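You operate a simulated robot arm through the tools that you are given. There is no shell and no other tool. Be economical: measure what you need, move in short steps, check, and stop when the job is done.

The job below is to be done with a simulated two-armed robot. You get a single attempt, and the scene is never put back.

Task
Warm the purple pad over the hot-air tool and roll it onto the heel of the blue insole.
Fine: the pad is one of those on the cork top, leave the others; low heat till its heat bar is green, no scorching; switch the tool off, leave it on its steel plate and put the roller back. Set down upright: hand roller.

The check looks at the end state, three seconds after you hand in, the way a careful person would. Anything else that was tipped, shoved, dropped, spilled or broken makes it a failure.

Robot
Two 7-joint arms with fingered hands on one trunk, on a base that drives. Base frame: it is fixed to the floor where the robot stands at the start and does not move with it; the origin is under the middle of the robot, x ahead of it, y to its left, z up. Units: mm, rad, N and s.
The left shoulder is at the start at [70, 145, 1162], the right one opposite. With the tool pointing down near the work surface each hand reaches from about 420 to 800 mm from the robot's upright axis, wherever it stands, measured 20 degrees to its own side. Places, roughly: yellow slider [700, 0, 1000]. Payload 3.5 kg a hand.
The tool frame of a hand sits at the grasp point between the pads (the TCP): z along the fingers, y along the line on which they close. The tips reach 25 mm beyond it. The gripper opens to 88 mm. The gripper's body begins 29 mm behind the TCP. The gripper is a hand of 4 fingers: y runs from the thumb to the fingers, the wrist lies at [-13, -97, -162] in the tool frame, and closing takes about 1.5 s.
Orientation is told as [roll, pitch, yaw] about the base's x, y, z axes, in that order, counted from this pose: with the fingers straight down and the wrist toward the robot, the tool's x, y and z point along [0, 1, 0], [1, 0, 0] and [0, 0, -1] of the base frame.

Tools
- The arms move only by the tool nudge_tool. It takes "left_motion", "right_motion" or both (then of equal length, played together; a hand with none holds still); each is a list of rows, each a list of 6 numbers: the shift along the tool's x, y, z in mm, then the turn, a rotation vector about the tool's x, y, z in rad. In form: [[x, y, z, ax, ay, az], ...]. A call has 1 to 20 rows; each row is the pose to reach, as a shift and turn from the pose commanded when the call began, along the tool's axes at that moment. "left_gripper" and "right_gripper" are, for a hand that has rows, the gripper command, from -1 (fully open) to 1 (shut), values between in proportion, set as the call begins (left out, the last holds). A row lasts 0.2 s, in which the tool goes at most 50 mm and 0.15 rad; a call with a longer step from one row to the next is refused whole, and so is a gripper value outside its range. Where a pose cannot be reached the arm comes as near as it can. A force on the tool above 40 N (or 10 N above the force at the start of the call, whichever is more), or a blocked arm, ends the call early, and 0.2 s more pass. The fingers move at their own pace (about 45 mm/s each) and stop on an object; they squeeze with about 23 N. The grip force told is the motor's: it shows also when the fingers shut on nothing. Time passes only in rows, and 0.2 s behind the last, so rows that repeat a pose let the fingers close. It gives the time, the measured TCP pose, the force on the tool (base axes), the opening and the grip force at its end, in the units of the frame above (readings bear some noise), with the torque about the TCP (base axes, N m) and any sound that the robot's microphone picked up.
- Cameras (640 x 400 px; columns grow to the right, rows downward): "scene" is now at [135.7, -41, 1491.4]; the picture's right is [-0.43, -0.90, 0.00], its down [-0.43, 0.21, -0.88] and it looks along [0.79, -0.38, -0.48] (base axes); focal length 236 px, centre (320, 200). "left" rides on the left gripper at [-64, -83, -98] in its tool frame; the picture's right is [-0.62, -0.37, 0.69], its down [0.71, -0.63, 0.30] and it looks along [0.32, 0.68, 0.65] (tool axes); focal length 265 px, centre (320, 200). "right" rides on the right gripper at [64, -83, -98] in its tool frame; the picture's right is [-0.62, 0.37, -0.69], its down [-0.71, -0.63, 0.30] and it looks along [-0.32, 0.68, 0.65] (tool axes); focal length 265 px, centre (320, 200). There is no depth. A picture from a camera that has moved, and an enlarged one, comes with that camera's place and axes in the base frame and with its lens.
- snapshot(camera): a new picture of that camera. No time passes.
- move_column(by): slides the trunk up (or, below 0, down) by that many mm; the arms and the scene camera ride with it, the base frame stays. It gives what a move gives, with no picture.
- drive_base(legs): drives the robot by 1 to 6 legs, each [ahead, left, turn to the left] in mm, mm and rad, along the robot's own axes; the way and the turn of a leg run together, so that a leg with both is an arc; at most 1500 mm and 3.142 rad a leg. The arms and the cameras ride along, it lands a little off, and it stops where it bumps. It gives what a move gives.
- set_fingers(index, middle, ring, thumb_bend, thumb_turn, hand): sets how far each is bent, from 0 (flat) to 100 (curled in); at 30 the hand is open as for a grip, at 70 the pads meet at the TCP. One left out holds its place. A second passes; each finger stops where it meets its share of the squeeze, and holds until it gets a number again. A gripper value or a shape takes the hand back. It gives what a move gives, with no picture; readings hold the bend of each and the force on the fingers (four entries, about 0 where the hand has none), thumb and palm. thumb_turn goes from beside the hand (0) to across from the fingers (100), as for a grip.
- set_grasp(shape, hand): the hand has 4 fingers and takes this shape, open, in about a second: jaw (thumb against the fingers, like two jaws); tri (thumb and two fingers); tip (a fingertip pinch); poke (one finger out to press); point (the index stretched); flat (the hand flat); cup (the hand cupped); fist (a fist). The gripper value then closes the fingers along that shape, each until it touches; the sizes above hold for jaw. It gives what a move gives, with no picture.
- head_to(pan, tilt): turns the head with the scene camera to pan (to the left, within 1.501 rad either way) and tilt (down, from -0.506 to 1.204), counted from straight ahead of the robot. It gives what a move gives.
- enlarge(camera, box): a new picture of the part [left, top, right, bottom] of that camera's present view, enlarged. No time passes.
- hand_in(): hands the job in; it is judged then, once.

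Work in short steps. Places have to be worked out from the pictures, the camera data and where the tool is seen: move nearer, look again, correct. Check each grasp and each placing, and mend what went wrong. You have 120 turns and 100 pictures in all, those below and enlarged ones among them. Open the grippers and draw the arms clear of the work before you hand the job in, unless the task says otherwise; then end with one line.

The tools are called after "Call:" as name(argument=value, ...) on one line, values as JSON. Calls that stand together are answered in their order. nudge_tool: Moves the arms, as the interface text tells. Its arguments: {"type":"object","properties":{"left_motion":{"type":"array"},"left_gripper":{"type":"number"},"right_motion":{"type":"array"},"right_gripper":{"type":"number"}},"required":[]} The other tools are called the same way: move_column (by) slides the trunk up or down; set_grasp (shape, hand) gives the hand a shape; set_fingers (index, middle, ring, thumb_bend, thumb_turn, hand) moves the fingers one by one; drive_base (legs) drives the base; head_to (pan, tilt) turns the head that bears the scene camera; snapshot (camera) takes a picture; enlarge (camera, box) takes an enlarged picture of a part of a camera's view; hand_in () hands the job in.

At the start:

```text
time: 0.0
left_eef_pos: [541.4, -11.8, 1350.9]
left_ee_rot: [0.001, -0.002, 0.001]
left_force: [0.2, 0.6, 0.5]
left_wrist_torque: [0.02, 0.02, -0.01]
left_grip_width: 87.5
left_grasp_force: 0.1
left_shape: jaw
left_bend: [30.0, 30.0, 30.0, 30.0, 98.0]
left_finger forces: [0.1, 0.0, 0.1, 0.0, 0.0, 0.0]
right_eef_pos: [439.0, -350.4, 1425.5]
right_ee_rot: [-0.001, 0.001, 0.0]
right_force: [0.4, 0.1, 0.2]
right_wrist_torque: [0.0, -0.02, 0.01]
right_grip_width: 87.4
right_grasp_force: 0.0
right_shape: jaw
right_bend: [30.0, 30.0, 30.0, 30.0, 98.0]
right_finger forces: [0.0, 0.0, 0.0, 0.0, 0.1, 0.1]
trunk travel left (down, up): [-725.0, 115.0]
robot x, y, heading: [2.3, -0.0, 0.004]
head pan, tilt: [-0.445, 0.499]
```

scene: 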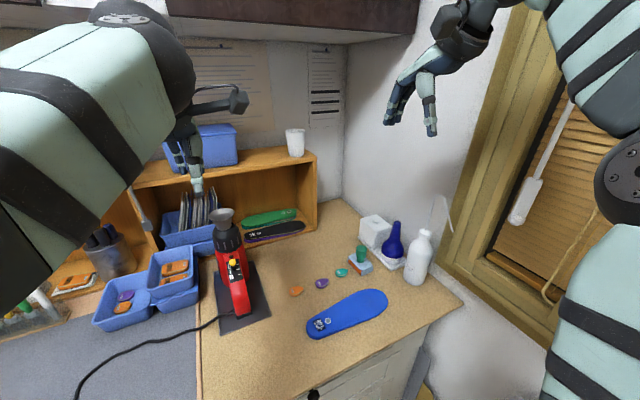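
right: 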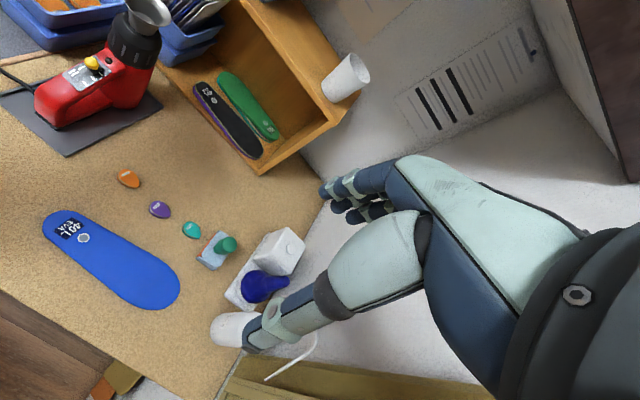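
left: 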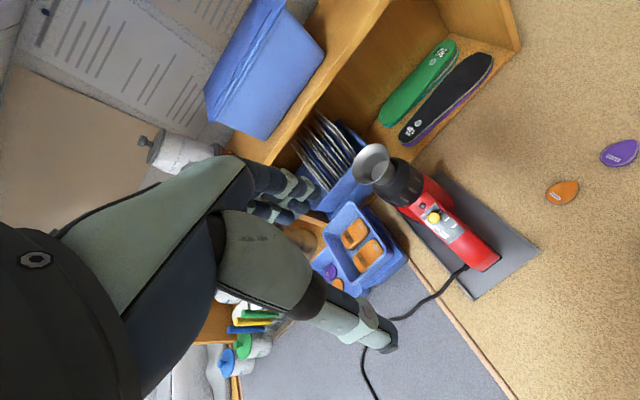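

The scene shows the hot-air tool on its plate, three pads on the cork, and the blue insole. I enlarge the key parts first.

Call:
enlarge(camera="scene", box=[190, 190, 350, 340])

Call:
enlarge(camera="right", box=[0, 130, 360, 360])

Call:
enlarge(camera="left", box=[320, 120, 560, 290])

Call:
enlarge(camera="scene", box=[280, 180, 480, 360])

```text
2.67 times, centred on (270, 265) of scene
camera zoom: at [135.7, -41.0, 1491.4], right [-0.43, -0.9, 0.0], down [-0.43, 0.21, -0.88], along [0.79, -0.38, -0.48], focal length 628 px, centre (453, 27)
```

zoom: 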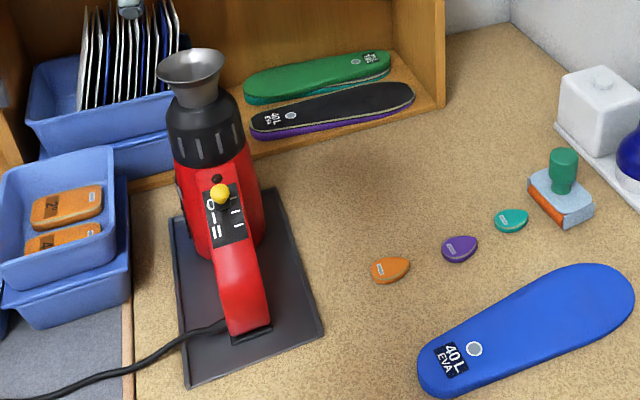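

```text
1.74 times, centred on (180, 245) of right
camera zoom: at [354.5, -285.7, 1524.3], right [0.37, -0.62, 0.69], down [-0.63, -0.71, -0.3], along [0.68, -0.32, -0.65], focal length 462 px, centre (564, 122)
```

zoom: 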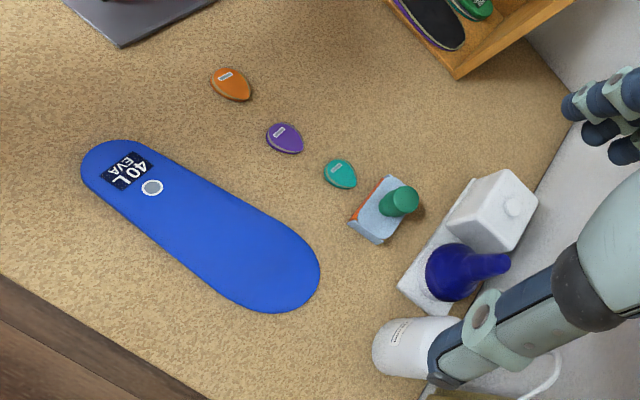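

```text
2.35 times, centred on (440, 205) of left
camera zoom: at [458.0, -77.7, 1449.0], right [-0.37, -0.62, -0.69], down [-0.63, 0.71, -0.3], along [0.68, 0.32, -0.65], focal length 624 px, centre (38, 188)
```

zoom: 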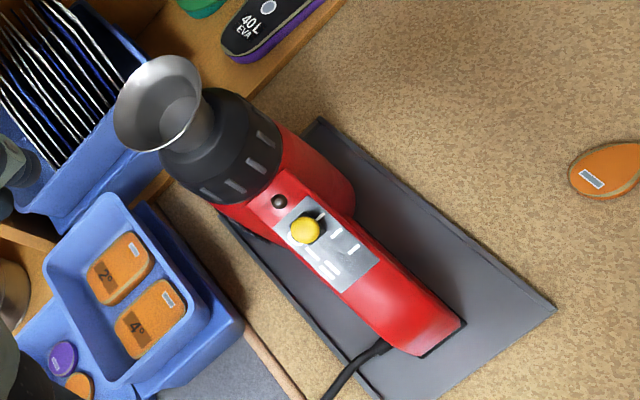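

```text
2.22 times, centred on (380, 270) of scene
camera zoom: at [135.7, -41.0, 1491.4], right [-0.43, -0.9, 0.0], down [-0.43, 0.21, -0.88], along [0.79, -0.38, -0.48], focal length 524 px, centre (187, 44)
```

zoom: 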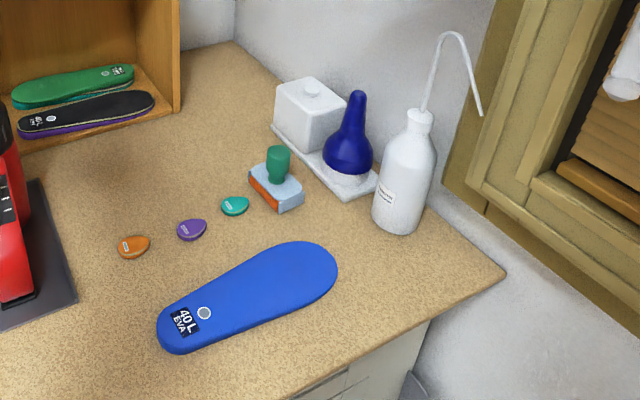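

I judge the cork top near z≈915–920, the purple pad near (596,−270), the nozzle near (736,−37,1152) and the slider knob near (658,−34,1046). I move the right hand to hover above the purple pad.

Call:
nudge_tool(right_motion=[[10, 20, 40, 0, 0, 0], [20, 40, 80, 0, 0, 0], [30, 59, 120, 0, 0, 0], [40, 79, 162, 0, 0, 0], [50, 98, 203, 0, 0, 0], [60, 118, 243, 0, 0, 0], [70, 137, 284, 0, 0, 0], [80, 157, 325, 0, 0, 0], [80, 157, 325, 0, 0, 0]])

Call:
snapshot(camera="right")

Call:
snapshot(camera="scene")

```text
time: 2.0
left_eef_pos: [541.7, -11.7, 1348.9]
left_ee_rot: [0.0, 0.0, 0.001]
left_force: [0.2, -0.1, 0.2]
left_wrist_torque: [0.0, -0.01, 0.05]
left_grip_width: 87.6
left_grasp_force: 0.1
left_shape: jaw
left_bend: [30.0, 30.0, 30.0, 30.0, 98.0]
left_finger forces: [0.0, 0.0, 0.1, 0.0, 0.0, 0.1]
right_eef_pos: [593.6, -269.4, 1101.1]
right_ee_rot: [0.0, -0.001, 0.0]
right_force: [-0.7, 0.1, -0.3]
right_wrist_torque: [0.02, 0.01, -0.01]
right_grip_width: 87.5
right_grasp_force: 0.1
right_shape: jaw
right_bend: [30.0, 30.0, 30.0, 30.0, 98.0]
right_finger forces: [0.1, 0.1, 0.1, 0.0, 0.0, 0.0]
trunk travel left (down, up): [-725.0, 115.0]
robot x, y, heading: [0.8, -0.5, 0.001]
head pan, tilt: [-0.445, 0.499]
```

```text
92 pictures are left
camera right: at [509.7, -205.7, 1198.8], right [0.37, -0.62, 0.69], down [-0.63, -0.71, -0.3], along [0.68, -0.32, -0.65], focal length 265 px, centre (320, 200)
```

right: 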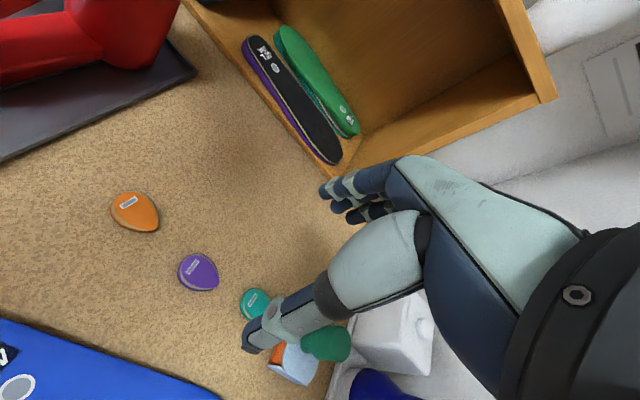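

```text
91 pictures are left
camera scene: at [134.9, -41.1, 1491.5], right [-0.43, -0.9, 0.0], down [-0.43, 0.21, -0.88], along [0.79, -0.38, -0.48], focal length 236 px, centre (320, 200)
```

scene: 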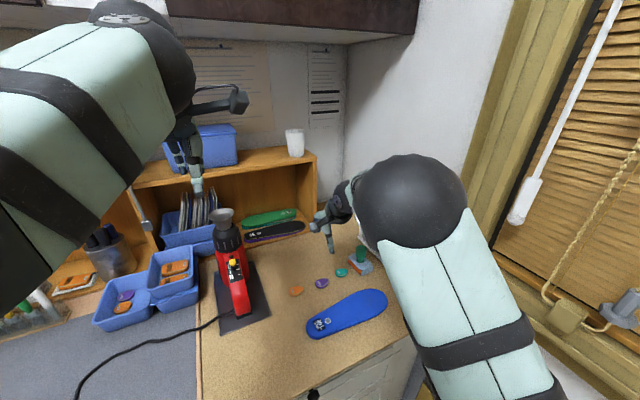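

The purple pad solves to about (600,−267); neighbours are ~75 mm away. I try the fingertip-pinch shape and look at how it sits.

Call:
set_grasp(hand="right", shape="tip")

Call:
snapshot(camera="right")

```text
time: 2.9
left_eef_pos: [542.0, -11.6, 1349.8]
left_ee_rot: [0.001, 0.0, 0.001]
left_force: [0.3, -0.9, 0.2]
left_wrist_torque: [0.04, 0.0, -0.01]
left_grip_width: 87.9
left_grasp_force: 0.0
left_shape: jaw
left_bend: [30.0, 30.0, 30.0, 30.0, 98.0]
left_finger forces: [0.0, 0.1, 0.1, 0.0, 0.0, 0.0]
right_eef_pos: [594.3, -270.0, 1101.1]
right_ee_rot: [0.001, 0.0, -0.001]
right_force: [0.7, -0.6, 0.5]
right_wrist_torque: [0.02, -0.01, -0.01]
right_grip_width: 88.1
right_grasp_force: 0.0
right_shape: tip
right_bend: [30.0, 98.0, 99.0, 30.0, 98.0]
right_finger forces: [0.0, 0.0, 0.0, 0.1, 0.0, 0.1]
trunk travel left (down, up): [-725.0, 115.0]
robot x, y, heading: [0.6, 3.4, -0.003]
head pan, tilt: [-0.445, 0.499]
```

```text
90 pictures are left
camera right: at [510.4, -205.6, 1198.9], right [0.37, -0.62, 0.69], down [-0.63, -0.71, -0.3], along [0.68, -0.32, -0.65], focal length 265 px, centre (320, 200)
```

right: 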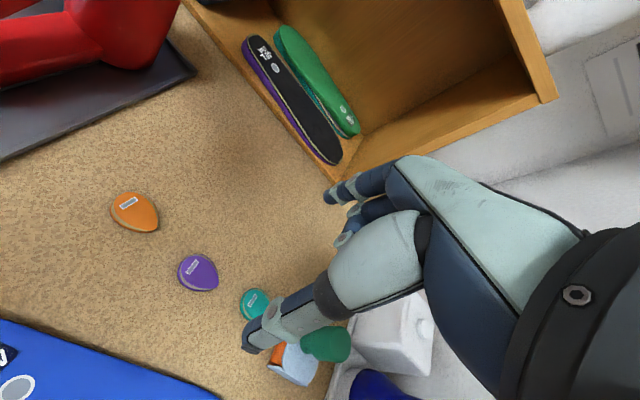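

The tip pinch leaves index and thumb opposed. I centre over the pad and descend to z≈960, then check.

Call:
nudge_tool(right_motion=[[2, 3, 40, 0, 0, 0], [3, 6, 80, 0, 0, 0], [3, 6, 120, 0, 0, 0], [3, 6, 141, 0, 0, 0], [3, 6, 141, 0, 0, 0]])

Call:
snapshot(camera="right")

Call:
enlarge(camera="scene", box=[260, 220, 400, 310])

```text
time: 4.1
left_eef_pos: [540.4, -10.1, 1351.0]
left_ee_rot: [0.001, 0.0, -0.001]
left_force: [0.4, -0.7, 0.3]
left_wrist_torque: [0.0, 0.0, 0.01]
left_grip_width: 87.4
left_grasp_force: 0.1
left_shape: jaw
left_bend: [30.0, 30.0, 30.0, 30.0, 98.0]
left_finger forces: [0.0, 0.0, 0.0, 0.0, 0.0, 0.0]
right_eef_pos: [600.1, -265.2, 958.6]
right_ee_rot: [0.001, 0.001, 0.001]
right_force: [0.9, -0.6, -0.1]
right_wrist_torque: [0.01, -0.01, 0.02]
right_grip_width: 87.6
right_grasp_force: 0.0
right_shape: tip
right_bend: [30.0, 98.0, 99.0, 30.0, 98.0]
right_finger forces: [0.0, 0.1, 0.1, 0.0, 0.1, 0.0]
trunk travel left (down, up): [-725.0, 115.0]
robot x, y, heading: [-0.2, 1.5, -0.001]
head pan, tilt: [-0.445, 0.499]
```

```text
89 pictures are left
camera right: at [516.5, -201.1, 1058.0], right [0.37, -0.62, 0.69], down [-0.63, -0.71, -0.3], along [0.68, -0.32, -0.65], focal length 265 px, centre (320, 200)
```

right: 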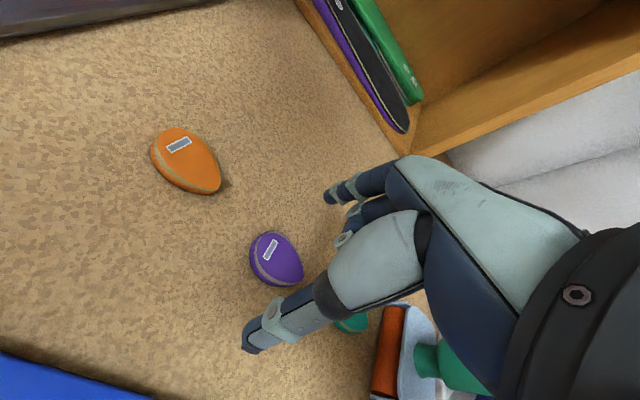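

```text
4.44 times, centred on (330, 265) of scene
camera zoom: at [135.4, -40.8, 1491.4], right [-0.43, -0.9, 0.0], down [-0.43, 0.21, -0.88], along [0.79, -0.38, -0.48], focal length 1047 px, centre (276, -89)
```

zoom: 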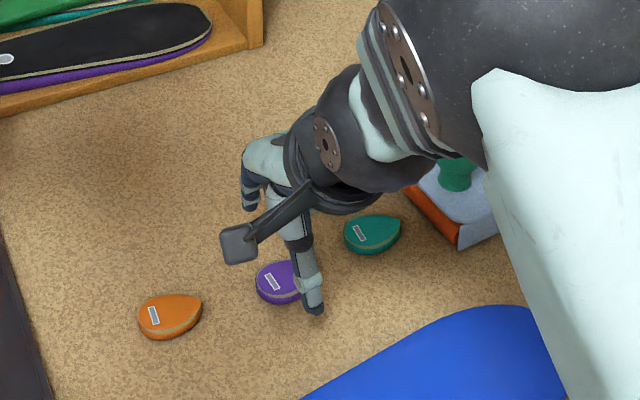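

Pad is centred under the hand at about (598,−266) and is ~10 mm thick. I descend gently until the tips nearly reach the cork, watching force.

Call:
nudge_tool(right_motion=[[0, -2, 5, 0, 0, 0], [0, -2, 9, 0, 0, 0], [0, -2, 12, 0, 0, 0], [0, -2, 14, 0, 0, 0], [0, -2, 14, 0, 0, 0]])

Call:
snapshot(camera="right")

```text
time: 5.3
left_eef_pos: [541.1, -10.8, 1350.4]
left_ee_rot: [0.002, 0.0, -0.001]
left_force: [0.2, 0.9, -0.9]
left_wrist_torque: [0.03, 0.02, 0.01]
left_grip_width: 87.6
left_grasp_force: 0.0
left_shape: jaw
left_bend: [30.0, 30.0, 30.0, 30.0, 98.0]
left_finger forces: [0.0, 0.0, 0.1, 0.1, 0.0, 0.1]
right_eef_pos: [599.2, -265.9, 946.0]
right_ee_rot: [0.0, 0.001, 0.002]
right_force: [-0.8, 0.1, 0.3]
right_wrist_torque: [0.01, 0.03, 0.01]
right_grip_width: 87.6
right_grasp_force: 0.0
right_shape: tip
right_bend: [30.0, 98.0, 99.0, 30.0, 98.0]
right_finger forces: [0.0, 0.1, 0.1, 0.0, 0.0, 0.0]
trunk travel left (down, up): [-725.0, 115.0]
robot x, y, heading: [-0.2, -3.0, 0.005]
head pan, tilt: [-0.445, 0.499]
```

```text
87 pictures are left
camera right: at [515.1, -202.6, 1044.2], right [0.37, -0.62, 0.69], down [-0.63, -0.71, -0.3], along [0.68, -0.32, -0.65], focal length 265 px, centre (320, 200)
```

right: 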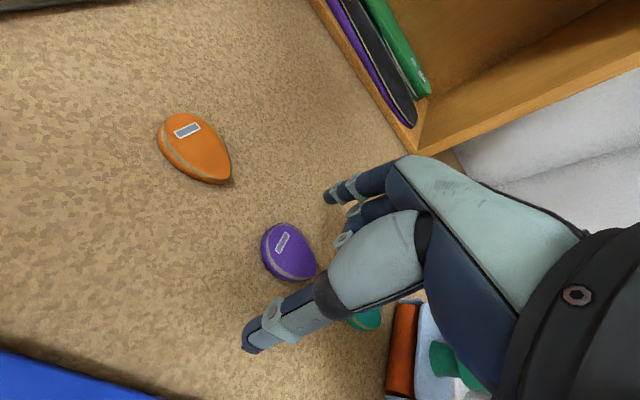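

The tip midpoint projects to (295,251) and the pad centre sits at (288,253), so alignment is good. Down a bit more.

Call:
nudge_tool(right_motion=[[2, 0, 3, 0, 0, 0], [2, 0, 6, 0, 0, 0], [2, 0, 8, 0, 0, 0], [2, 0, 8, 0, 0, 0]])

Call:
snapshot(camera="right")

Call:
enlarge(camera="scene", box=[260, 220, 400, 310])

```text
time: 6.3
left_eef_pos: [542.3, -11.4, 1350.2]
left_ee_rot: [0.001, -0.001, 0.002]
left_force: [-0.1, 0.2, 0.2]
left_wrist_torque: [-0.04, -0.01, -0.01]
left_grip_width: 87.8
left_grasp_force: 0.1
left_shape: jaw
left_bend: [30.0, 30.0, 30.0, 30.0, 98.0]
left_finger forces: [0.0, 0.1, 0.0, 0.0, 0.1, 0.0]
right_eef_pos: [599.4, -266.5, 937.5]
right_ee_rot: [0.001, 0.001, 0.001]
right_force: [-0.6, -0.4, -0.2]
right_wrist_torque: [0.03, 0.03, 0.02]
right_grip_width: 87.9
right_grasp_force: 0.1
right_shape: tip
right_bend: [30.0, 98.0, 99.0, 30.0, 98.0]
right_finger forces: [0.0, 0.0, 0.0, 0.0, 0.0, 0.0]
trunk travel left (down, up): [-725.0, 115.0]
robot x, y, heading: [-1.2, 0.1, -0.002]
head pan, tilt: [-0.445, 0.499]
```

```text
86 pictures are left
camera right: at [515.2, -201.0, 1035.7], right [0.37, -0.62, 0.69], down [-0.63, -0.71, -0.3], along [0.68, -0.33, -0.65], focal length 265 px, centre (320, 200)
```

right: 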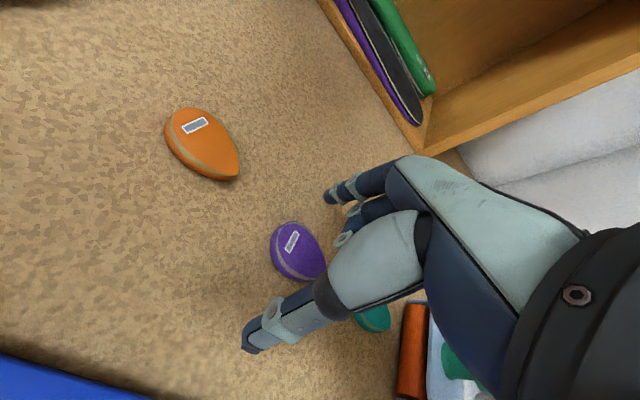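

```text
4.44 times, centred on (330, 265) of scene
camera zoom: at [135.7, -40.9, 1491.4], right [-0.43, -0.9, 0.0], down [-0.43, 0.21, -0.88], along [0.79, -0.38, -0.48], focal length 1047 px, centre (276, -89)
```

zoom: 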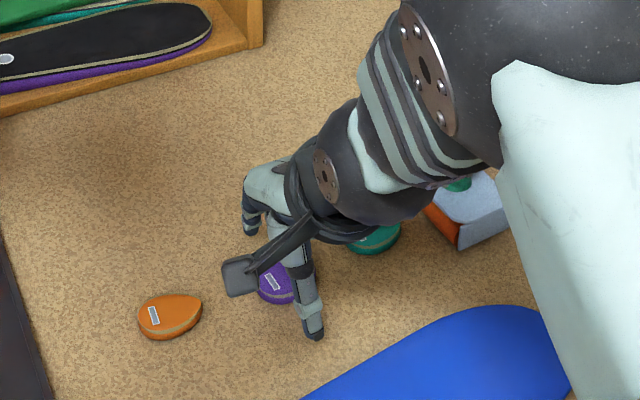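

Projection indicates the tips are level with the pad. I go 3 mm lower and close.

Call:
nudge_tool(right_motion=[[1, 0, 2, 0, 0, 0], [1, 0, 3, 0, 0, 0], [1, 0, 3, 0, 0, 0]])

Call:
nudge_tool(right_motion=[[0, 0, 0, 0, 0, 0], [0, 0, 0, 0, 0, 0], [0, 0, 0, 0, 0, 0], [0, 0, 0, 0, 0, 0], [0, 0, 0, 0, 0, 0], [0, 0, 0, 0, 0, 0], [0, 0, 0, 0, 0, 0], [0, 0, 0, 0, 0, 0]], right_gripper=1)

Call:
snapshot(camera="right")

```text
time: 7.1
left_eef_pos: [541.6, -10.8, 1350.7]
left_ee_rot: [-0.001, 0.001, 0.0]
left_force: [-0.6, -0.1, 1.1]
left_wrist_torque: [0.01, -0.01, 0.0]
left_grip_width: 87.5
left_grasp_force: 0.0
left_shape: jaw
left_bend: [30.0, 30.0, 30.0, 30.0, 98.0]
left_finger forces: [0.1, 0.0, 0.1, 0.0, 0.1, 0.1]
right_eef_pos: [598.9, -264.1, 934.8]
right_ee_rot: [0.0, 0.0, -0.001]
right_force: [-0.7, 0.2, -0.1]
right_wrist_torque: [-0.01, -0.01, 0.0]
right_grip_width: 88.0
right_grasp_force: 0.1
right_shape: tip
right_bend: [30.0, 98.0, 99.0, 30.0, 98.0]
right_finger forces: [0.1, 0.1, 0.1, 0.1, 0.0, 0.0]
trunk travel left (down, up): [-725.0, 115.0]
robot x, y, heading: [-0.6, 0.6, 0.002]
head pan, tilt: [-0.445, 0.499]
```

```text
time: 8.9
left_eef_pos: [541.8, -10.8, 1350.0]
left_ee_rot: [0.0, 0.0, -0.001]
left_force: [0.2, 0.4, -0.7]
left_wrist_torque: [-0.03, -0.02, 0.01]
left_grip_width: 87.6
left_grasp_force: 0.0
left_shape: jaw
left_bend: [30.0, 30.0, 30.0, 30.0, 98.0]
left_finger forces: [0.1, 0.1, 0.0, 0.0, 0.0, 0.0]
right_eef_pos: [600.4, -263.9, 934.4]
right_ee_rot: [0.0, 0.0, 0.0]
right_force: [-0.2, 0.8, -0.1]
right_wrist_torque: [0.0, -0.01, -0.04]
right_grip_width: 0.2
right_grasp_force: 23.3
right_shape: tip
right_bend: [70.0, 100.0, 100.0, 76.0, 100.0]
right_finger forces: [0.1, 0.1, 0.0, 0.0, 0.0, 0.0]
trunk travel left (down, up): [-725.0, 115.0]
robot x, y, heading: [-3.9, -1.7, -0.002]
head pan, tilt: [-0.445, 0.499]
```

```text
84 pictures are left
camera right: at [515.0, -200.2, 1032.7], right [0.37, -0.62, 0.69], down [-0.63, -0.71, -0.3], along [0.68, -0.32, -0.65], focal length 265 px, centre (320, 200)
```

right: 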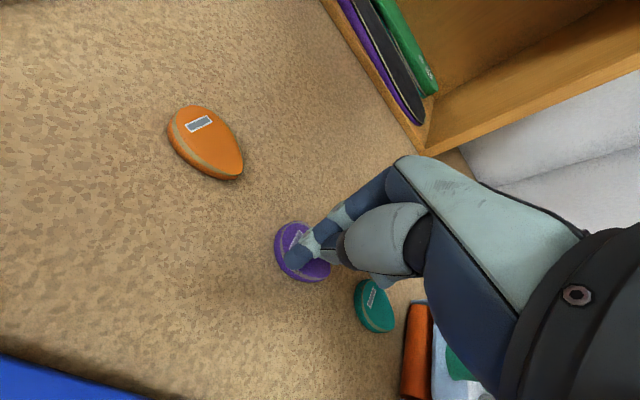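

The fingers closed above the pad, so it lies lower than I judged. I reopen and descend in small steps.

Call:
nudge_tool(right_motion=[[0, 0, 0, 0, 0, 0], [0, 0, 0, 0, 0, 0], [0, 0, 0, 0, 0, 0], [0, 0, 0, 0, 0, 0], [0, 0, 0, 0, 0, 0], [0, 0, 0, 0, 0, 0]], right_gripper=-1)

Call:
nudge_tool(right_motion=[[-1, 0, 2, 0, 0, 0], [-2, 0, 4, 0, 0, 0], [-2, 0, 6, 0, 0, 0], [-2, 0, 8, 0, 0, 0], [-2, 0, 8, 0, 0, 0]])

Call:
enlarge(camera="right", box=[200, 140, 400, 380])

```text
time: 10.3
left_eef_pos: [542.1, -12.2, 1350.9]
left_ee_rot: [-0.001, 0.001, 0.0]
left_force: [-0.9, -0.6, 0.6]
left_wrist_torque: [0.01, -0.02, -0.01]
left_grip_width: 87.8
left_grasp_force: 0.1
left_shape: jaw
left_bend: [30.0, 30.0, 30.0, 30.0, 98.0]
left_finger forces: [0.1, 0.0, 0.0, 0.1, 0.0, 0.1]
right_eef_pos: [599.3, -264.5, 933.4]
right_ee_rot: [-0.001, 0.001, 0.001]
right_force: [0.4, 0.9, 0.0]
right_wrist_torque: [0.01, 0.0, 0.0]
right_grip_width: 87.7
right_grasp_force: 0.0
right_shape: tip
right_bend: [30.0, 98.0, 99.0, 30.0, 98.0]
right_finger forces: [0.0, 0.0, 0.0, 0.0, 0.0, 0.0]
trunk travel left (down, up): [-725.0, 115.0]
robot x, y, heading: [-0.5, -2.4, -0.003]
head pan, tilt: [-0.445, 0.499]
```

```text
time: 11.5
left_eef_pos: [541.4, -12.1, 1349.9]
left_ee_rot: [0.0, 0.0, -0.001]
left_force: [0.5, -0.1, -0.3]
left_wrist_torque: [-0.01, 0.0, 0.03]
left_grip_width: 87.6
left_grasp_force: 0.0
left_shape: jaw
left_bend: [30.0, 30.0, 30.0, 30.0, 98.0]
left_finger forces: [0.1, 0.0, 0.1, 0.0, 0.1, 0.0]
right_eef_pos: [600.3, -267.4, 927.5]
right_ee_rot: [0.0, -0.001, 0.001]
right_force: [-1.0, -0.6, 0.6]
right_wrist_torque: [-0.03, 0.0, 0.0]
right_grip_width: 87.6
right_grasp_force: 0.1
right_shape: tip
right_bend: [30.0, 98.0, 99.0, 30.0, 98.0]
right_finger forces: [0.0, 0.1, 0.1, 0.1, 0.0, 0.1]
trunk travel left (down, up): [-725.0, 115.0]
robot x, y, heading: [0.8, -1.0, -0.004]
head pan, tilt: [-0.445, 0.499]
```

```text
1.67 times, centred on (300, 260) of right
camera zoom: at [515.8, -202.1, 1025.4], right [0.37, -0.62, 0.69], down [-0.63, -0.71, -0.3], along [0.68, -0.32, -0.65], focal length 442 px, centre (353, 100)
```

zoom: 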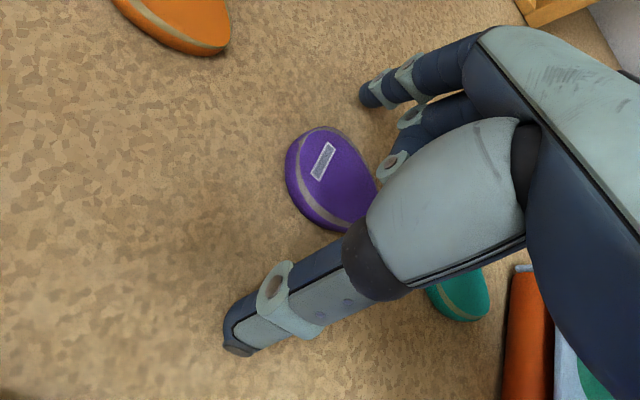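

Rays from two heights now agree on the pad at about (604.5,−269.5, 905), table near 899. I shift, descend 3 mm and close.

Call:
nudge_tool(right_motion=[[-3, 4, 1, 0, 0, 0], [-3, 4, 3, 0, 0, 0], [-3, 4, 3, 0, 0, 0]])

Call:
nudge_tool(right_motion=[[0, 0, 0, 0, 0, 0], [0, 0, 0, 0, 0, 0], [0, 0, 0, 0, 0, 0], [0, 0, 0, 0, 0, 0], [0, 0, 0, 0, 0, 0], [0, 0, 0, 0, 0, 0], [0, 0, 0, 0, 0, 0]], right_gripper=1)

Call:
enlarge(camera="right", box=[200, 140, 400, 380])

```text
time: 12.3
left_eef_pos: [540.9, -12.1, 1348.6]
left_ee_rot: [-0.001, -0.002, -0.001]
left_force: [0.4, -0.1, 0.0]
left_wrist_torque: [0.03, -0.01, -0.01]
left_grip_width: 87.5
left_grasp_force: 0.0
left_shape: jaw
left_bend: [30.0, 30.0, 30.0, 30.0, 98.0]
left_finger forces: [0.0, 0.0, 0.0, 0.0, 0.0, 0.1]
right_eef_pos: [602.8, -269.6, 923.8]
right_ee_rot: [-0.001, 0.0, 0.002]
right_force: [-1.5, 0.2, -0.8]
right_wrist_torque: [-0.03, 0.0, 0.03]
right_grip_width: 87.3
right_grasp_force: 0.0
right_shape: tip
right_bend: [30.0, 98.0, 99.0, 30.0, 98.0]
right_finger forces: [0.1, 0.1, 0.1, 0.0, 0.0, 0.0]
trunk travel left (down, up): [-725.0, 115.0]
robot x, y, heading: [1.5, 0.9, 0.001]
head pan, tilt: [-0.445, 0.499]
```

```text
time: 13.9
left_eef_pos: [538.8, -10.9, 1351.1]
left_ee_rot: [0.0, -0.002, -0.001]
left_force: [0.1, 0.3, 0.4]
left_wrist_torque: [-0.04, 0.02, 0.0]
left_grip_width: 87.7
left_grasp_force: 0.1
left_shape: jaw
left_bend: [30.0, 30.0, 30.0, 30.0, 98.0]
left_finger forces: [0.0, 0.0, 0.1, 0.0, 0.1, 0.0]
right_eef_pos: [601.6, -268.7, 924.9]
right_ee_rot: [-0.004, -0.003, 0.0]
right_force: [-2.8, 0.1, 11.3]
right_wrist_torque: [0.05, 0.34, 0.0]
right_grip_width: 32.5
right_grasp_force: 23.2
right_shape: tip
right_bend: [74.0, 100.0, 100.0, 73.0, 100.0]
right_finger forces: [20.4, 0.0, 0.0, 0.1, 31.7, 0.1]
trunk travel left (down, up): [-725.0, 115.0]
robot x, y, heading: [-0.4, 2.9, 0.002]
head pan, tilt: [-0.445, 0.499]
```

```text
1.67 times, centred on (300, 260) of right
camera zoom: at [518.4, -204.8, 1023.7], right [0.37, -0.62, 0.69], down [-0.63, -0.71, -0.31], along [0.69, -0.33, -0.65], focal length 442 px, centre (353, 100)
```

zoom: 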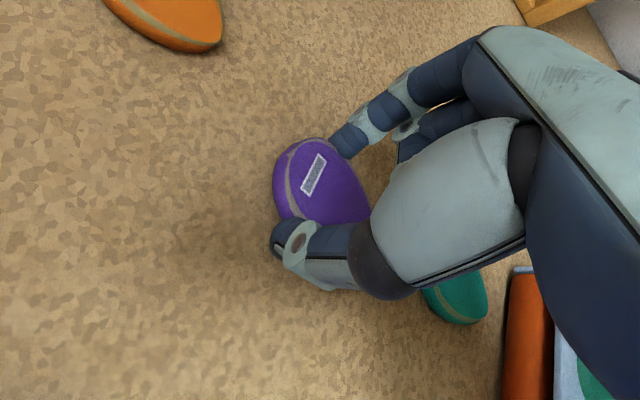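

Pad is gripped at 32.5 mm with the heat bar facing up and visible. I lift gently and check.

Call:
nudge_tool(right_motion=[[0, 0, -5, 0, 0, 0], [0, 0, -20, 0, 0, 0], [0, 0, -50, 0, 0, 0], [0, 0, -90, 0, 0, 0], [0, 0, -90, 0, 0, 0]])

Call:
snapshot(camera="right")

Call:
enlarge(camera="scene", box=[180, 190, 340, 290])

Call:
snapshot(camera="left")

```text
time: 15.1
left_eef_pos: [542.4, -11.7, 1349.5]
left_ee_rot: [-0.001, -0.001, 0.001]
left_force: [0.6, 0.3, 0.7]
left_wrist_torque: [0.01, -0.05, -0.03]
left_grip_width: 87.7
left_grasp_force: 0.1
left_shape: jaw
left_bend: [30.0, 30.0, 30.0, 30.0, 98.0]
left_finger forces: [0.0, 0.0, 0.0, 0.1, 0.1, 0.1]
right_eef_pos: [603.8, -270.5, 1015.1]
right_ee_rot: [-0.001, -0.001, -0.001]
right_force: [0.6, 0.4, -0.1]
right_wrist_torque: [0.0, -0.01, 0.03]
right_grip_width: 31.9
right_grasp_force: 22.9
right_shape: tip
right_bend: [74.0, 100.0, 100.0, 73.0, 100.0]
right_finger forces: [21.0, 0.0, 0.0, 0.0, 21.0, 0.0]
trunk travel left (down, up): [-725.0, 115.0]
robot x, y, heading: [1.0, 1.1, -0.001]
head pan, tilt: [-0.445, 0.499]
```

```text
81 pictures are left
camera right: at [519.5, -205.7, 1113.4], right [0.37, -0.62, 0.69], down [-0.63, -0.71, -0.3], along [0.68, -0.32, -0.65], focal length 265 px, centre (320, 200)
```

right: 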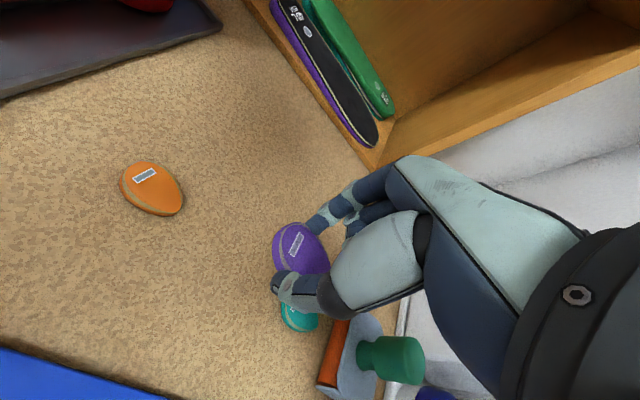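

```text
4.00 times, centred on (260, 240) of scene
camera zoom: at [136.2, -41.0, 1491.3], right [-0.43, -0.9, 0.0], down [-0.43, 0.21, -0.88], along [0.79, -0.38, -0.48], focal length 942 px, centre (560, 40)
```

zoom: 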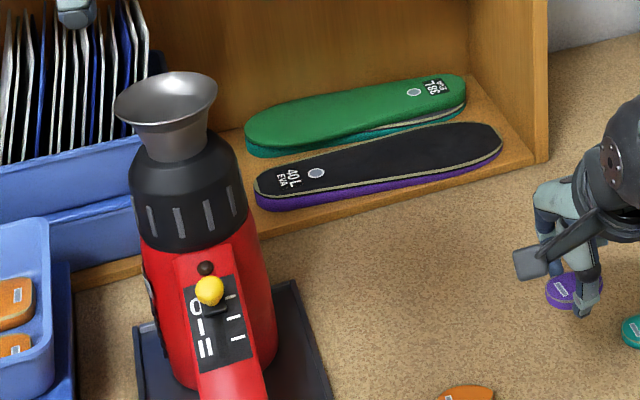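

```text
79 pictures are left
camera left: at [458.5, -77.7, 1448.8], right [-0.37, -0.62, -0.69], down [-0.63, 0.71, -0.3], along [0.68, 0.32, -0.65], focal length 265 px, centre (320, 200)
```

left: 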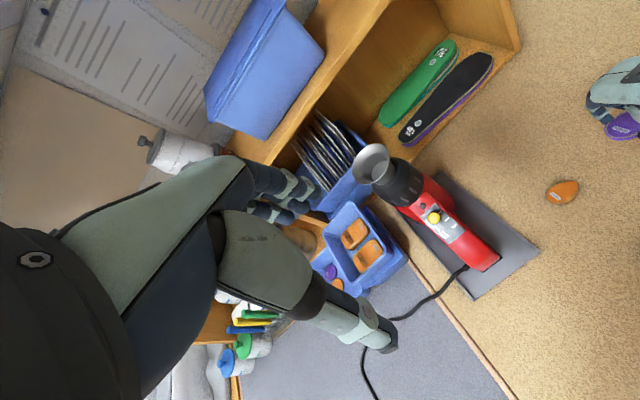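

The pad is held firmly. The knob sits at "0", with I and II further down the slope. I set the left hand to a tip pinch and bring it tilted forward, well short of the knob, to look closely.

Call:
set_grasp(hand="left", shape="tip")

Call:
nudge_tool(left_motion=[[-4, 3, 35, -0.12, 0, 0], [-8, 6, 70, -0.24, 0, 0], [-12, 9, 105, -0.36, 0, 0], [-16, 12, 140, -0.48, 0, 0], [-20, 16, 175, -0.6, 0, 0], [-22, 20, 205, -0.7, 0, 0], [-22, 20, 205, -0.7, 0, 0]])

Call:
snapshot(camera="left")

Call:
snapshot(camera="scene")

```text
time: 16.0
left_eef_pos: [540.6, -11.8, 1350.3]
left_ee_rot: [-0.001, -0.002, 0.001]
left_force: [0.6, 0.5, 0.4]
left_wrist_torque: [0.01, 0.02, 0.0]
left_grip_width: 87.6
left_grasp_force: 0.2
left_shape: tip
left_bend: [30.0, 98.0, 99.0, 30.0, 98.0]
left_finger forces: [0.0, 0.0, 0.1, 0.1, 0.0, 0.0]
right_eef_pos: [603.1, -269.7, 1015.3]
right_ee_rot: [0.0, 0.001, 0.0]
right_force: [0.4, 0.8, 0.3]
right_wrist_torque: [-0.02, 0.04, -0.02]
right_grip_width: 31.8
right_grasp_force: 22.5
right_shape: tip
right_bend: [74.0, 100.0, 100.0, 73.0, 100.0]
right_finger forces: [21.0, 0.0, 0.0, 0.0, 21.1, 0.1]
trunk travel left (down, up): [-725.0, 115.0]
robot x, y, heading: [-1.2, 1.9, 0.004]
head pan, tilt: [-0.445, 0.499]
```

```text
time: 17.6
left_eef_pos: [565.0, -22.6, 1168.8]
left_ee_rot: [-0.073, -0.718, 0.064]
left_force: [-0.5, 0.5, 0.0]
left_wrist_torque: [-0.01, -0.05, 0.04]
left_grip_width: 87.7
left_grasp_force: 0.1
left_shape: tip
left_bend: [30.0, 98.0, 99.0, 30.0, 98.0]
left_finger forces: [0.0, 0.1, 0.0, 0.1, 0.1, 0.1]
right_eef_pos: [602.9, -269.2, 1015.5]
right_ee_rot: [0.0, 0.0, -0.001]
right_force: [-0.5, -0.6, 0.3]
right_wrist_torque: [0.02, -0.02, -0.01]
right_grip_width: 31.9
right_grasp_force: 23.0
right_shape: tip
right_bend: [74.0, 100.0, 100.0, 73.0, 100.0]
right_finger forces: [21.0, 0.0, 0.0, 0.0, 21.1, 0.0]
trunk travel left (down, up): [-725.0, 115.0]
robot x, y, heading: [0.3, 5.4, 0.003]
head pan, tilt: [-0.445, 0.499]
```

```text
78 pictures are left
camera left: at [438.4, -89.8, 1191.9], right [0.19, -0.66, -0.73], down [-0.28, 0.67, -0.68], along [0.94, 0.34, -0.06], focal length 265 px, centre (320, 200)
```

left: 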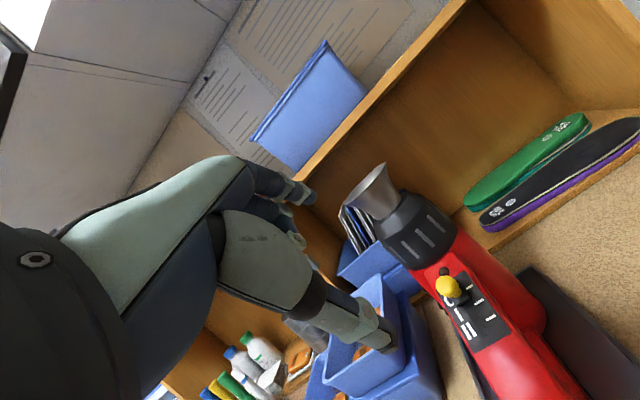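

```text
77 pictures are left
camera scene: at [135.4, -40.1, 1491.4], right [-0.43, -0.9, 0.0], down [-0.43, 0.21, -0.88], along [0.79, -0.38, -0.48], focal length 236 px, centre (320, 200)
```

scene: 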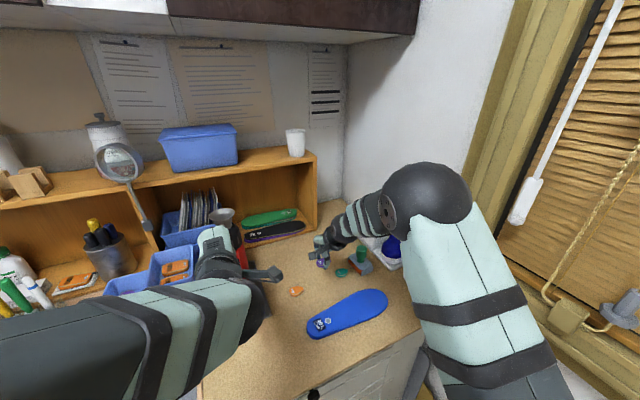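

Knob triangulates consistently at (658,−33.5,1045). I enlarge the left view to get the panel's slope and tick spacing.

Call:
enlarge(camera="left", box=[400, 240, 540, 380])

```text
2.86 times, centred on (470, 310) of left
camera zoom: at [438.4, -89.8, 1191.9], right [0.19, -0.66, -0.73], down [-0.28, 0.67, -0.68], along [0.94, 0.34, -0.06], focal length 758 px, centre (-109, -114)
```

zoom: 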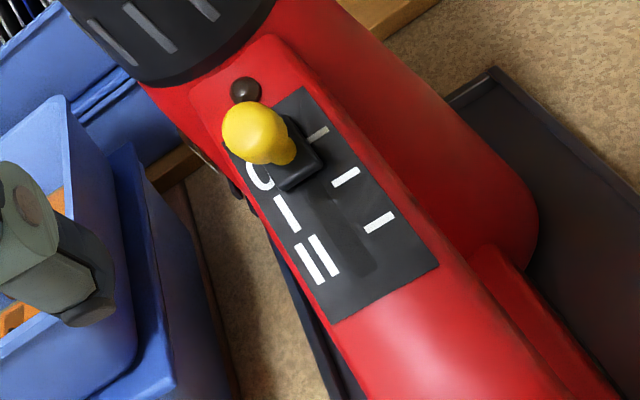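

Ticks lie on a 45° slope about 13.5 mm apart. The left arm's measured pose is off from the command, so I hold briefly to see if it settles and set a narrow opening.

Call:
nudge_tool(left_motion=[[0, 0, 0, 0, 0, 0], [0, 0, 0, 0, 0, 0], [0, 0, 0, 0, 0, 0], [0, 0, 0, 0, 0, 0]], left_gripper=0.15)

```text
time: 18.6
left_eef_pos: [567.4, -20.6, 1164.8]
left_ee_rot: [-0.068, -0.71, 0.068]
left_force: [0.4, -0.3, -1.3]
left_wrist_torque: [0.0, 0.0, 0.0]
left_grip_width: 38.2
left_grasp_force: 0.0
left_shape: tip
left_bend: [73.0, 98.0, 99.0, 72.0, 100.0]
left_finger forces: [0.0, 0.1, 0.0, 0.1, 0.1, 0.0]
right_eef_pos: [602.8, -269.2, 1014.9]
right_ee_rot: [0.0, -0.001, -0.001]
right_force: [0.5, -0.7, -0.9]
right_wrist_torque: [0.05, 0.0, 0.01]
right_grip_width: 31.7
right_grasp_force: 23.3
right_shape: tip
right_bend: [74.0, 100.0, 100.0, 73.0, 100.0]
right_finger forces: [21.0, 0.0, 0.0, 0.1, 20.9, 0.0]
trunk travel left (down, up): [-725.0, 115.0]
robot x, y, heading: [2.3, 0.7, 0.003]
head pan, tilt: [-0.445, 0.499]
```

The arm is a bit cramped there; reaching forward along the finger direction should free it. I advance 40 mm and look.

Call:
nudge_tool(left_motion=[[0, 1, 13, 0, 0, 0], [0, 2, 26, 0, 0, 0], [0, 4, 40, 0, 0, 0], [0, 4, 40, 0, 0, 0], [0, 4, 40, 0, 0, 0]])

Call:
snapshot(camera="left")

```text
time: 20.0
left_eef_pos: [602.0, -10.3, 1146.7]
left_ee_rot: [-0.11, -0.71, 0.118]
left_force: [0.1, -0.3, -0.1]
left_wrist_torque: [0.0, -0.03, -0.01]
left_grip_width: 37.7
left_grasp_force: 0.1
left_shape: tip
left_bend: [73.0, 98.0, 99.0, 72.0, 100.0]
left_finger forces: [0.1, 0.0, 0.0, 0.0, 0.1, 0.0]
right_eef_pos: [603.5, -270.2, 1014.5]
right_ee_rot: [-0.001, 0.0, 0.001]
right_force: [-0.5, 0.0, 0.5]
right_wrist_torque: [0.02, -0.02, -0.02]
right_grip_width: 31.7
right_grasp_force: 23.0
right_shape: tip
right_bend: [74.0, 100.0, 100.0, 73.0, 100.0]
right_finger forces: [21.0, 0.1, 0.1, 0.0, 21.0, 0.1]
trunk travel left (down, up): [-725.0, 115.0]
robot x, y, heading: [4.7, -2.0, -0.003]
head pan, tilt: [-0.445, 0.499]
stopped in row 5 (left hand): the arm was blocked; the commanded pose is now the measured one
```

```text
75 pictures are left
camera left: at [478.1, -80.8, 1171.7], right [0.21, -0.67, -0.71], down [-0.31, 0.64, -0.7], along [0.93, 0.36, -0.07], focal length 265 px, centre (320, 200)
```

left: 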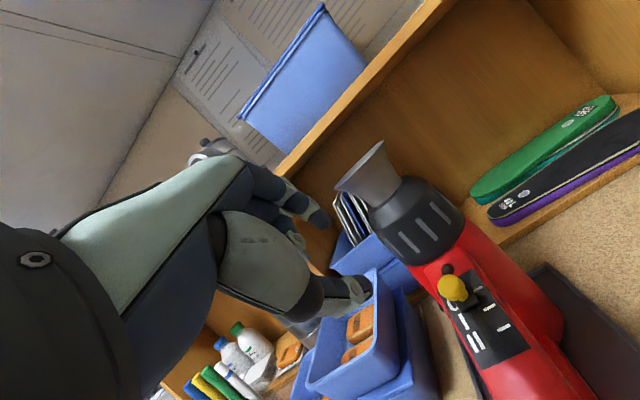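

The arm blocks, likely a wrist limit from crossing midline. I back off a little and yaw the hand so its wrist lies more to the left.

Call:
nudge_tool(left_motion=[[0, 0, -8, 0, -0.09, 0.105], [0, 0, -14, 0, -0.18, 0.21], [0, 0, -20, 0, -0.27, 0.315], [0, 0, -20, 0, -0.36, 0.42], [0, 0, -20, 0, -0.36, 0.42]])

Call:
snapshot(camera="scene")

```text
time: 21.2
left_eef_pos: [587.9, -12.8, 1160.0]
left_ee_rot: [-0.087, -0.751, -0.454]
left_force: [-0.3, -0.2, 0.5]
left_wrist_torque: [-0.02, 0.01, -0.01]
left_grip_width: 37.8
left_grasp_force: 0.0
left_shape: tip
left_bend: [73.0, 98.0, 99.0, 72.0, 100.0]
left_finger forces: [0.0, 0.0, 0.1, 0.1, 0.0, 0.0]
right_eef_pos: [603.8, -270.8, 1015.8]
right_ee_rot: [-0.001, 0.0, 0.0]
right_force: [0.0, -0.1, 0.3]
right_wrist_torque: [-0.01, 0.0, 0.02]
right_grip_width: 31.6
right_grasp_force: 22.4
right_shape: tip
right_bend: [74.0, 100.0, 100.0, 73.0, 100.0]
right_finger forces: [21.0, 0.0, 0.1, 0.0, 21.0, 0.0]
trunk travel left (down, up): [-725.0, 115.0]
robot x, y, heading: [0.8, 1.3, 0.001]
head pan, tilt: [-0.445, 0.499]
```

```text
74 pictures are left
camera scene: at [135.5, -41.6, 1491.4], right [-0.43, -0.9, 0.0], down [-0.43, 0.21, -0.88], along [0.79, -0.38, -0.48], focal length 236 px, centre (320, 200)
```

scene: 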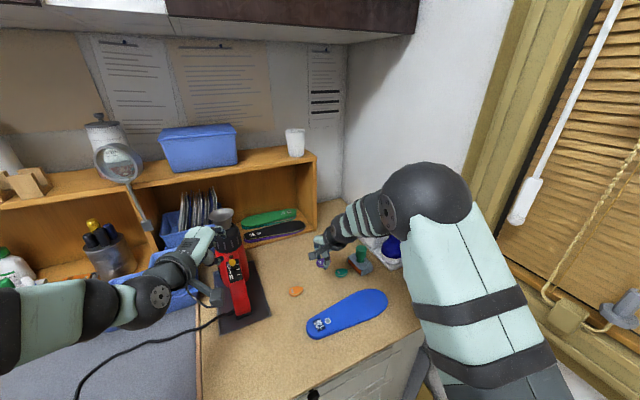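

With yaw the hand moves freely. I go to ~50 mm short of the knob along the finger direction and look.

Call:
nudge_tool(left_motion=[[8, -9, 20, 0, 0, 0], [16, -18, 40, 0, 0, 0], [24, -26, 60, 0, 0, 0], [24, -26, 60, 0, 0, 0]])

Call:
snapshot(camera="left")

Call:
enlarge(camera="scene", box=[160, 200, 300, 300])

```text
time: 22.2
left_eef_pos: [616.7, -5.8, 1096.0]
left_ee_rot: [-0.086, -0.752, -0.452]
left_force: [0.3, 0.2, -0.1]
left_wrist_torque: [0.0, 0.01, 0.02]
left_grip_width: 37.9
left_grasp_force: 0.1
left_shape: tip
left_bend: [73.0, 98.0, 99.0, 72.0, 100.0]
left_finger forces: [0.1, 0.0, 0.0, 0.0, 0.0, 0.1]
right_eef_pos: [603.3, -270.5, 1014.2]
right_ee_rot: [0.001, 0.001, -0.001]
right_force: [1.1, 0.4, -0.6]
right_wrist_torque: [-0.01, -0.02, -0.02]
right_grip_width: 31.8
right_grasp_force: 22.6
right_shape: tip
right_bend: [74.0, 100.0, 100.0, 73.0, 100.0]
right_finger forces: [21.0, 0.0, 0.0, 0.0, 21.0, 0.0]
trunk travel left (down, up): [-725.0, 115.0]
robot x, y, heading: [-0.7, 0.6, 0.002]
head pan, tilt: [-0.445, 0.499]
```

```text
73 pictures are left
camera left: at [474.4, 1.5, 1115.5], right [-0.15, -0.68, -0.72], down [0.11, 0.71, -0.7], along [0.98, -0.18, -0.03], focal length 265 px, centre (320, 200)
```

left: 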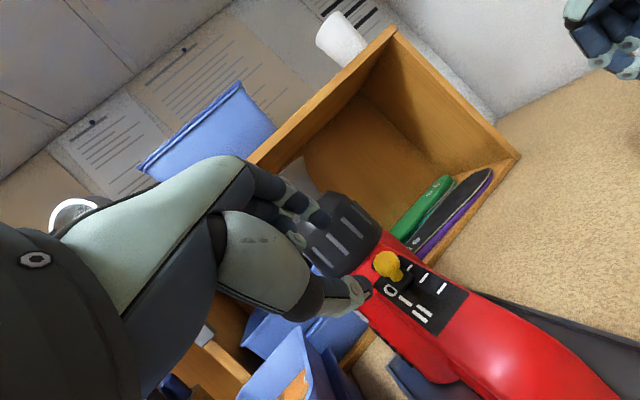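

```text
4.00 times, centred on (230, 250) of scene
camera zoom: at [135.6, -40.8, 1491.4], right [-0.43, -0.9, 0.0], down [-0.43, 0.21, -0.88], along [0.79, -0.38, -0.48], focal length 942 px, centre (680, 0)
```

zoom: 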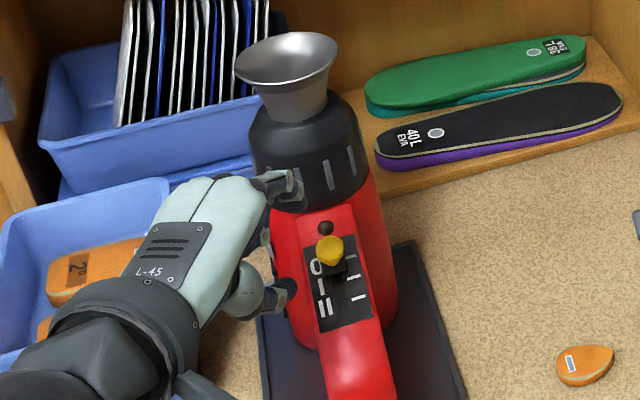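

The ball re-triangulates at (658,−33,1044) and the hand is lined up. Space uphill is tight, so I narrow the opening to 28 mm and advance 30 mm.

Call:
nudge_tool(left_motion=[[0, 0, 8, 0, 0, 0], [0, 0, 16, 0, 0, 0], [0, 0, 24, 0, 0, 0], [0, 0, 32, 0, 0, 0], [0, 0, 32, 0, 0, 0]], left_gripper=0.36)

Call:
enlarge(camera="left", box=[260, 180, 480, 340])

Call:
enlarge(camera="scene", box=[190, 210, 280, 280])

```text
time: 23.4
left_eef_pos: [635.8, -17.1, 1073.5]
left_ee_rot: [-0.086, -0.753, -0.453]
left_force: [0.8, 0.2, -0.5]
left_wrist_torque: [0.02, 0.02, 0.02]
left_grip_width: 28.9
left_grasp_force: 0.1
left_shape: tip
left_bend: [73.0, 98.0, 99.0, 73.0, 100.0]
left_finger forces: [0.0, 0.1, 0.0, 0.0, 0.1, 0.1]
right_eef_pos: [602.9, -270.5, 1015.0]
right_ee_rot: [-0.001, 0.0, 0.0]
right_force: [0.3, -0.6, -0.3]
right_wrist_torque: [0.02, -0.01, -0.02]
right_grip_width: 31.6
right_grasp_force: 22.8
right_shape: tip
right_bend: [74.0, 100.0, 100.0, 73.0, 100.0]
right_finger forces: [20.9, 0.1, 0.0, 0.1, 21.0, 0.0]
trunk travel left (down, up): [-725.0, 115.0]
robot x, y, heading: [0.1, -4.0, 0.005]
head pan, tilt: [-0.445, 0.499]
```

```text
2.50 times, centred on (370, 260) of left
camera zoom: at [492.5, -11.4, 1092.8], right [-0.15, -0.68, -0.72], down [0.11, 0.71, -0.7], along [0.98, -0.18, -0.03], focal length 664 px, centre (195, 50)
```

zoom: 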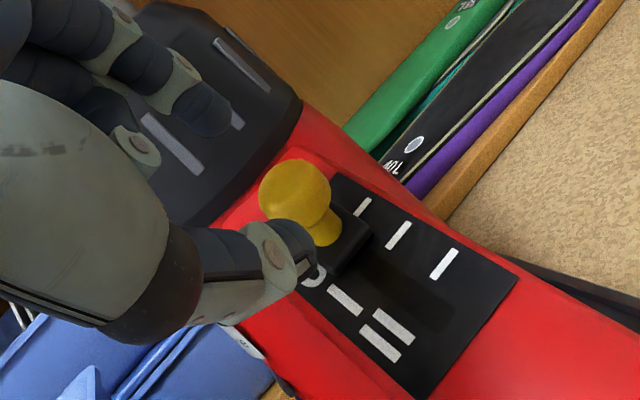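

```text
5.71 times, centred on (235, 245) of scene
camera zoom: at [135.5, -40.9, 1491.4], right [-0.43, -0.9, 0.0], down [-0.43, 0.21, -0.88], along [0.79, -0.38, -0.48], focal length 1346 px, centre (806, -57)
```

zoom: 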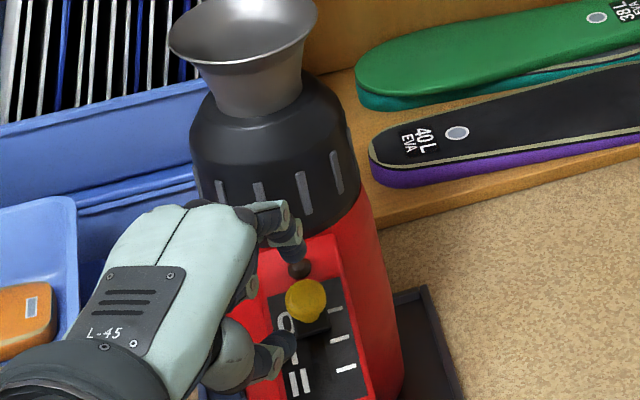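

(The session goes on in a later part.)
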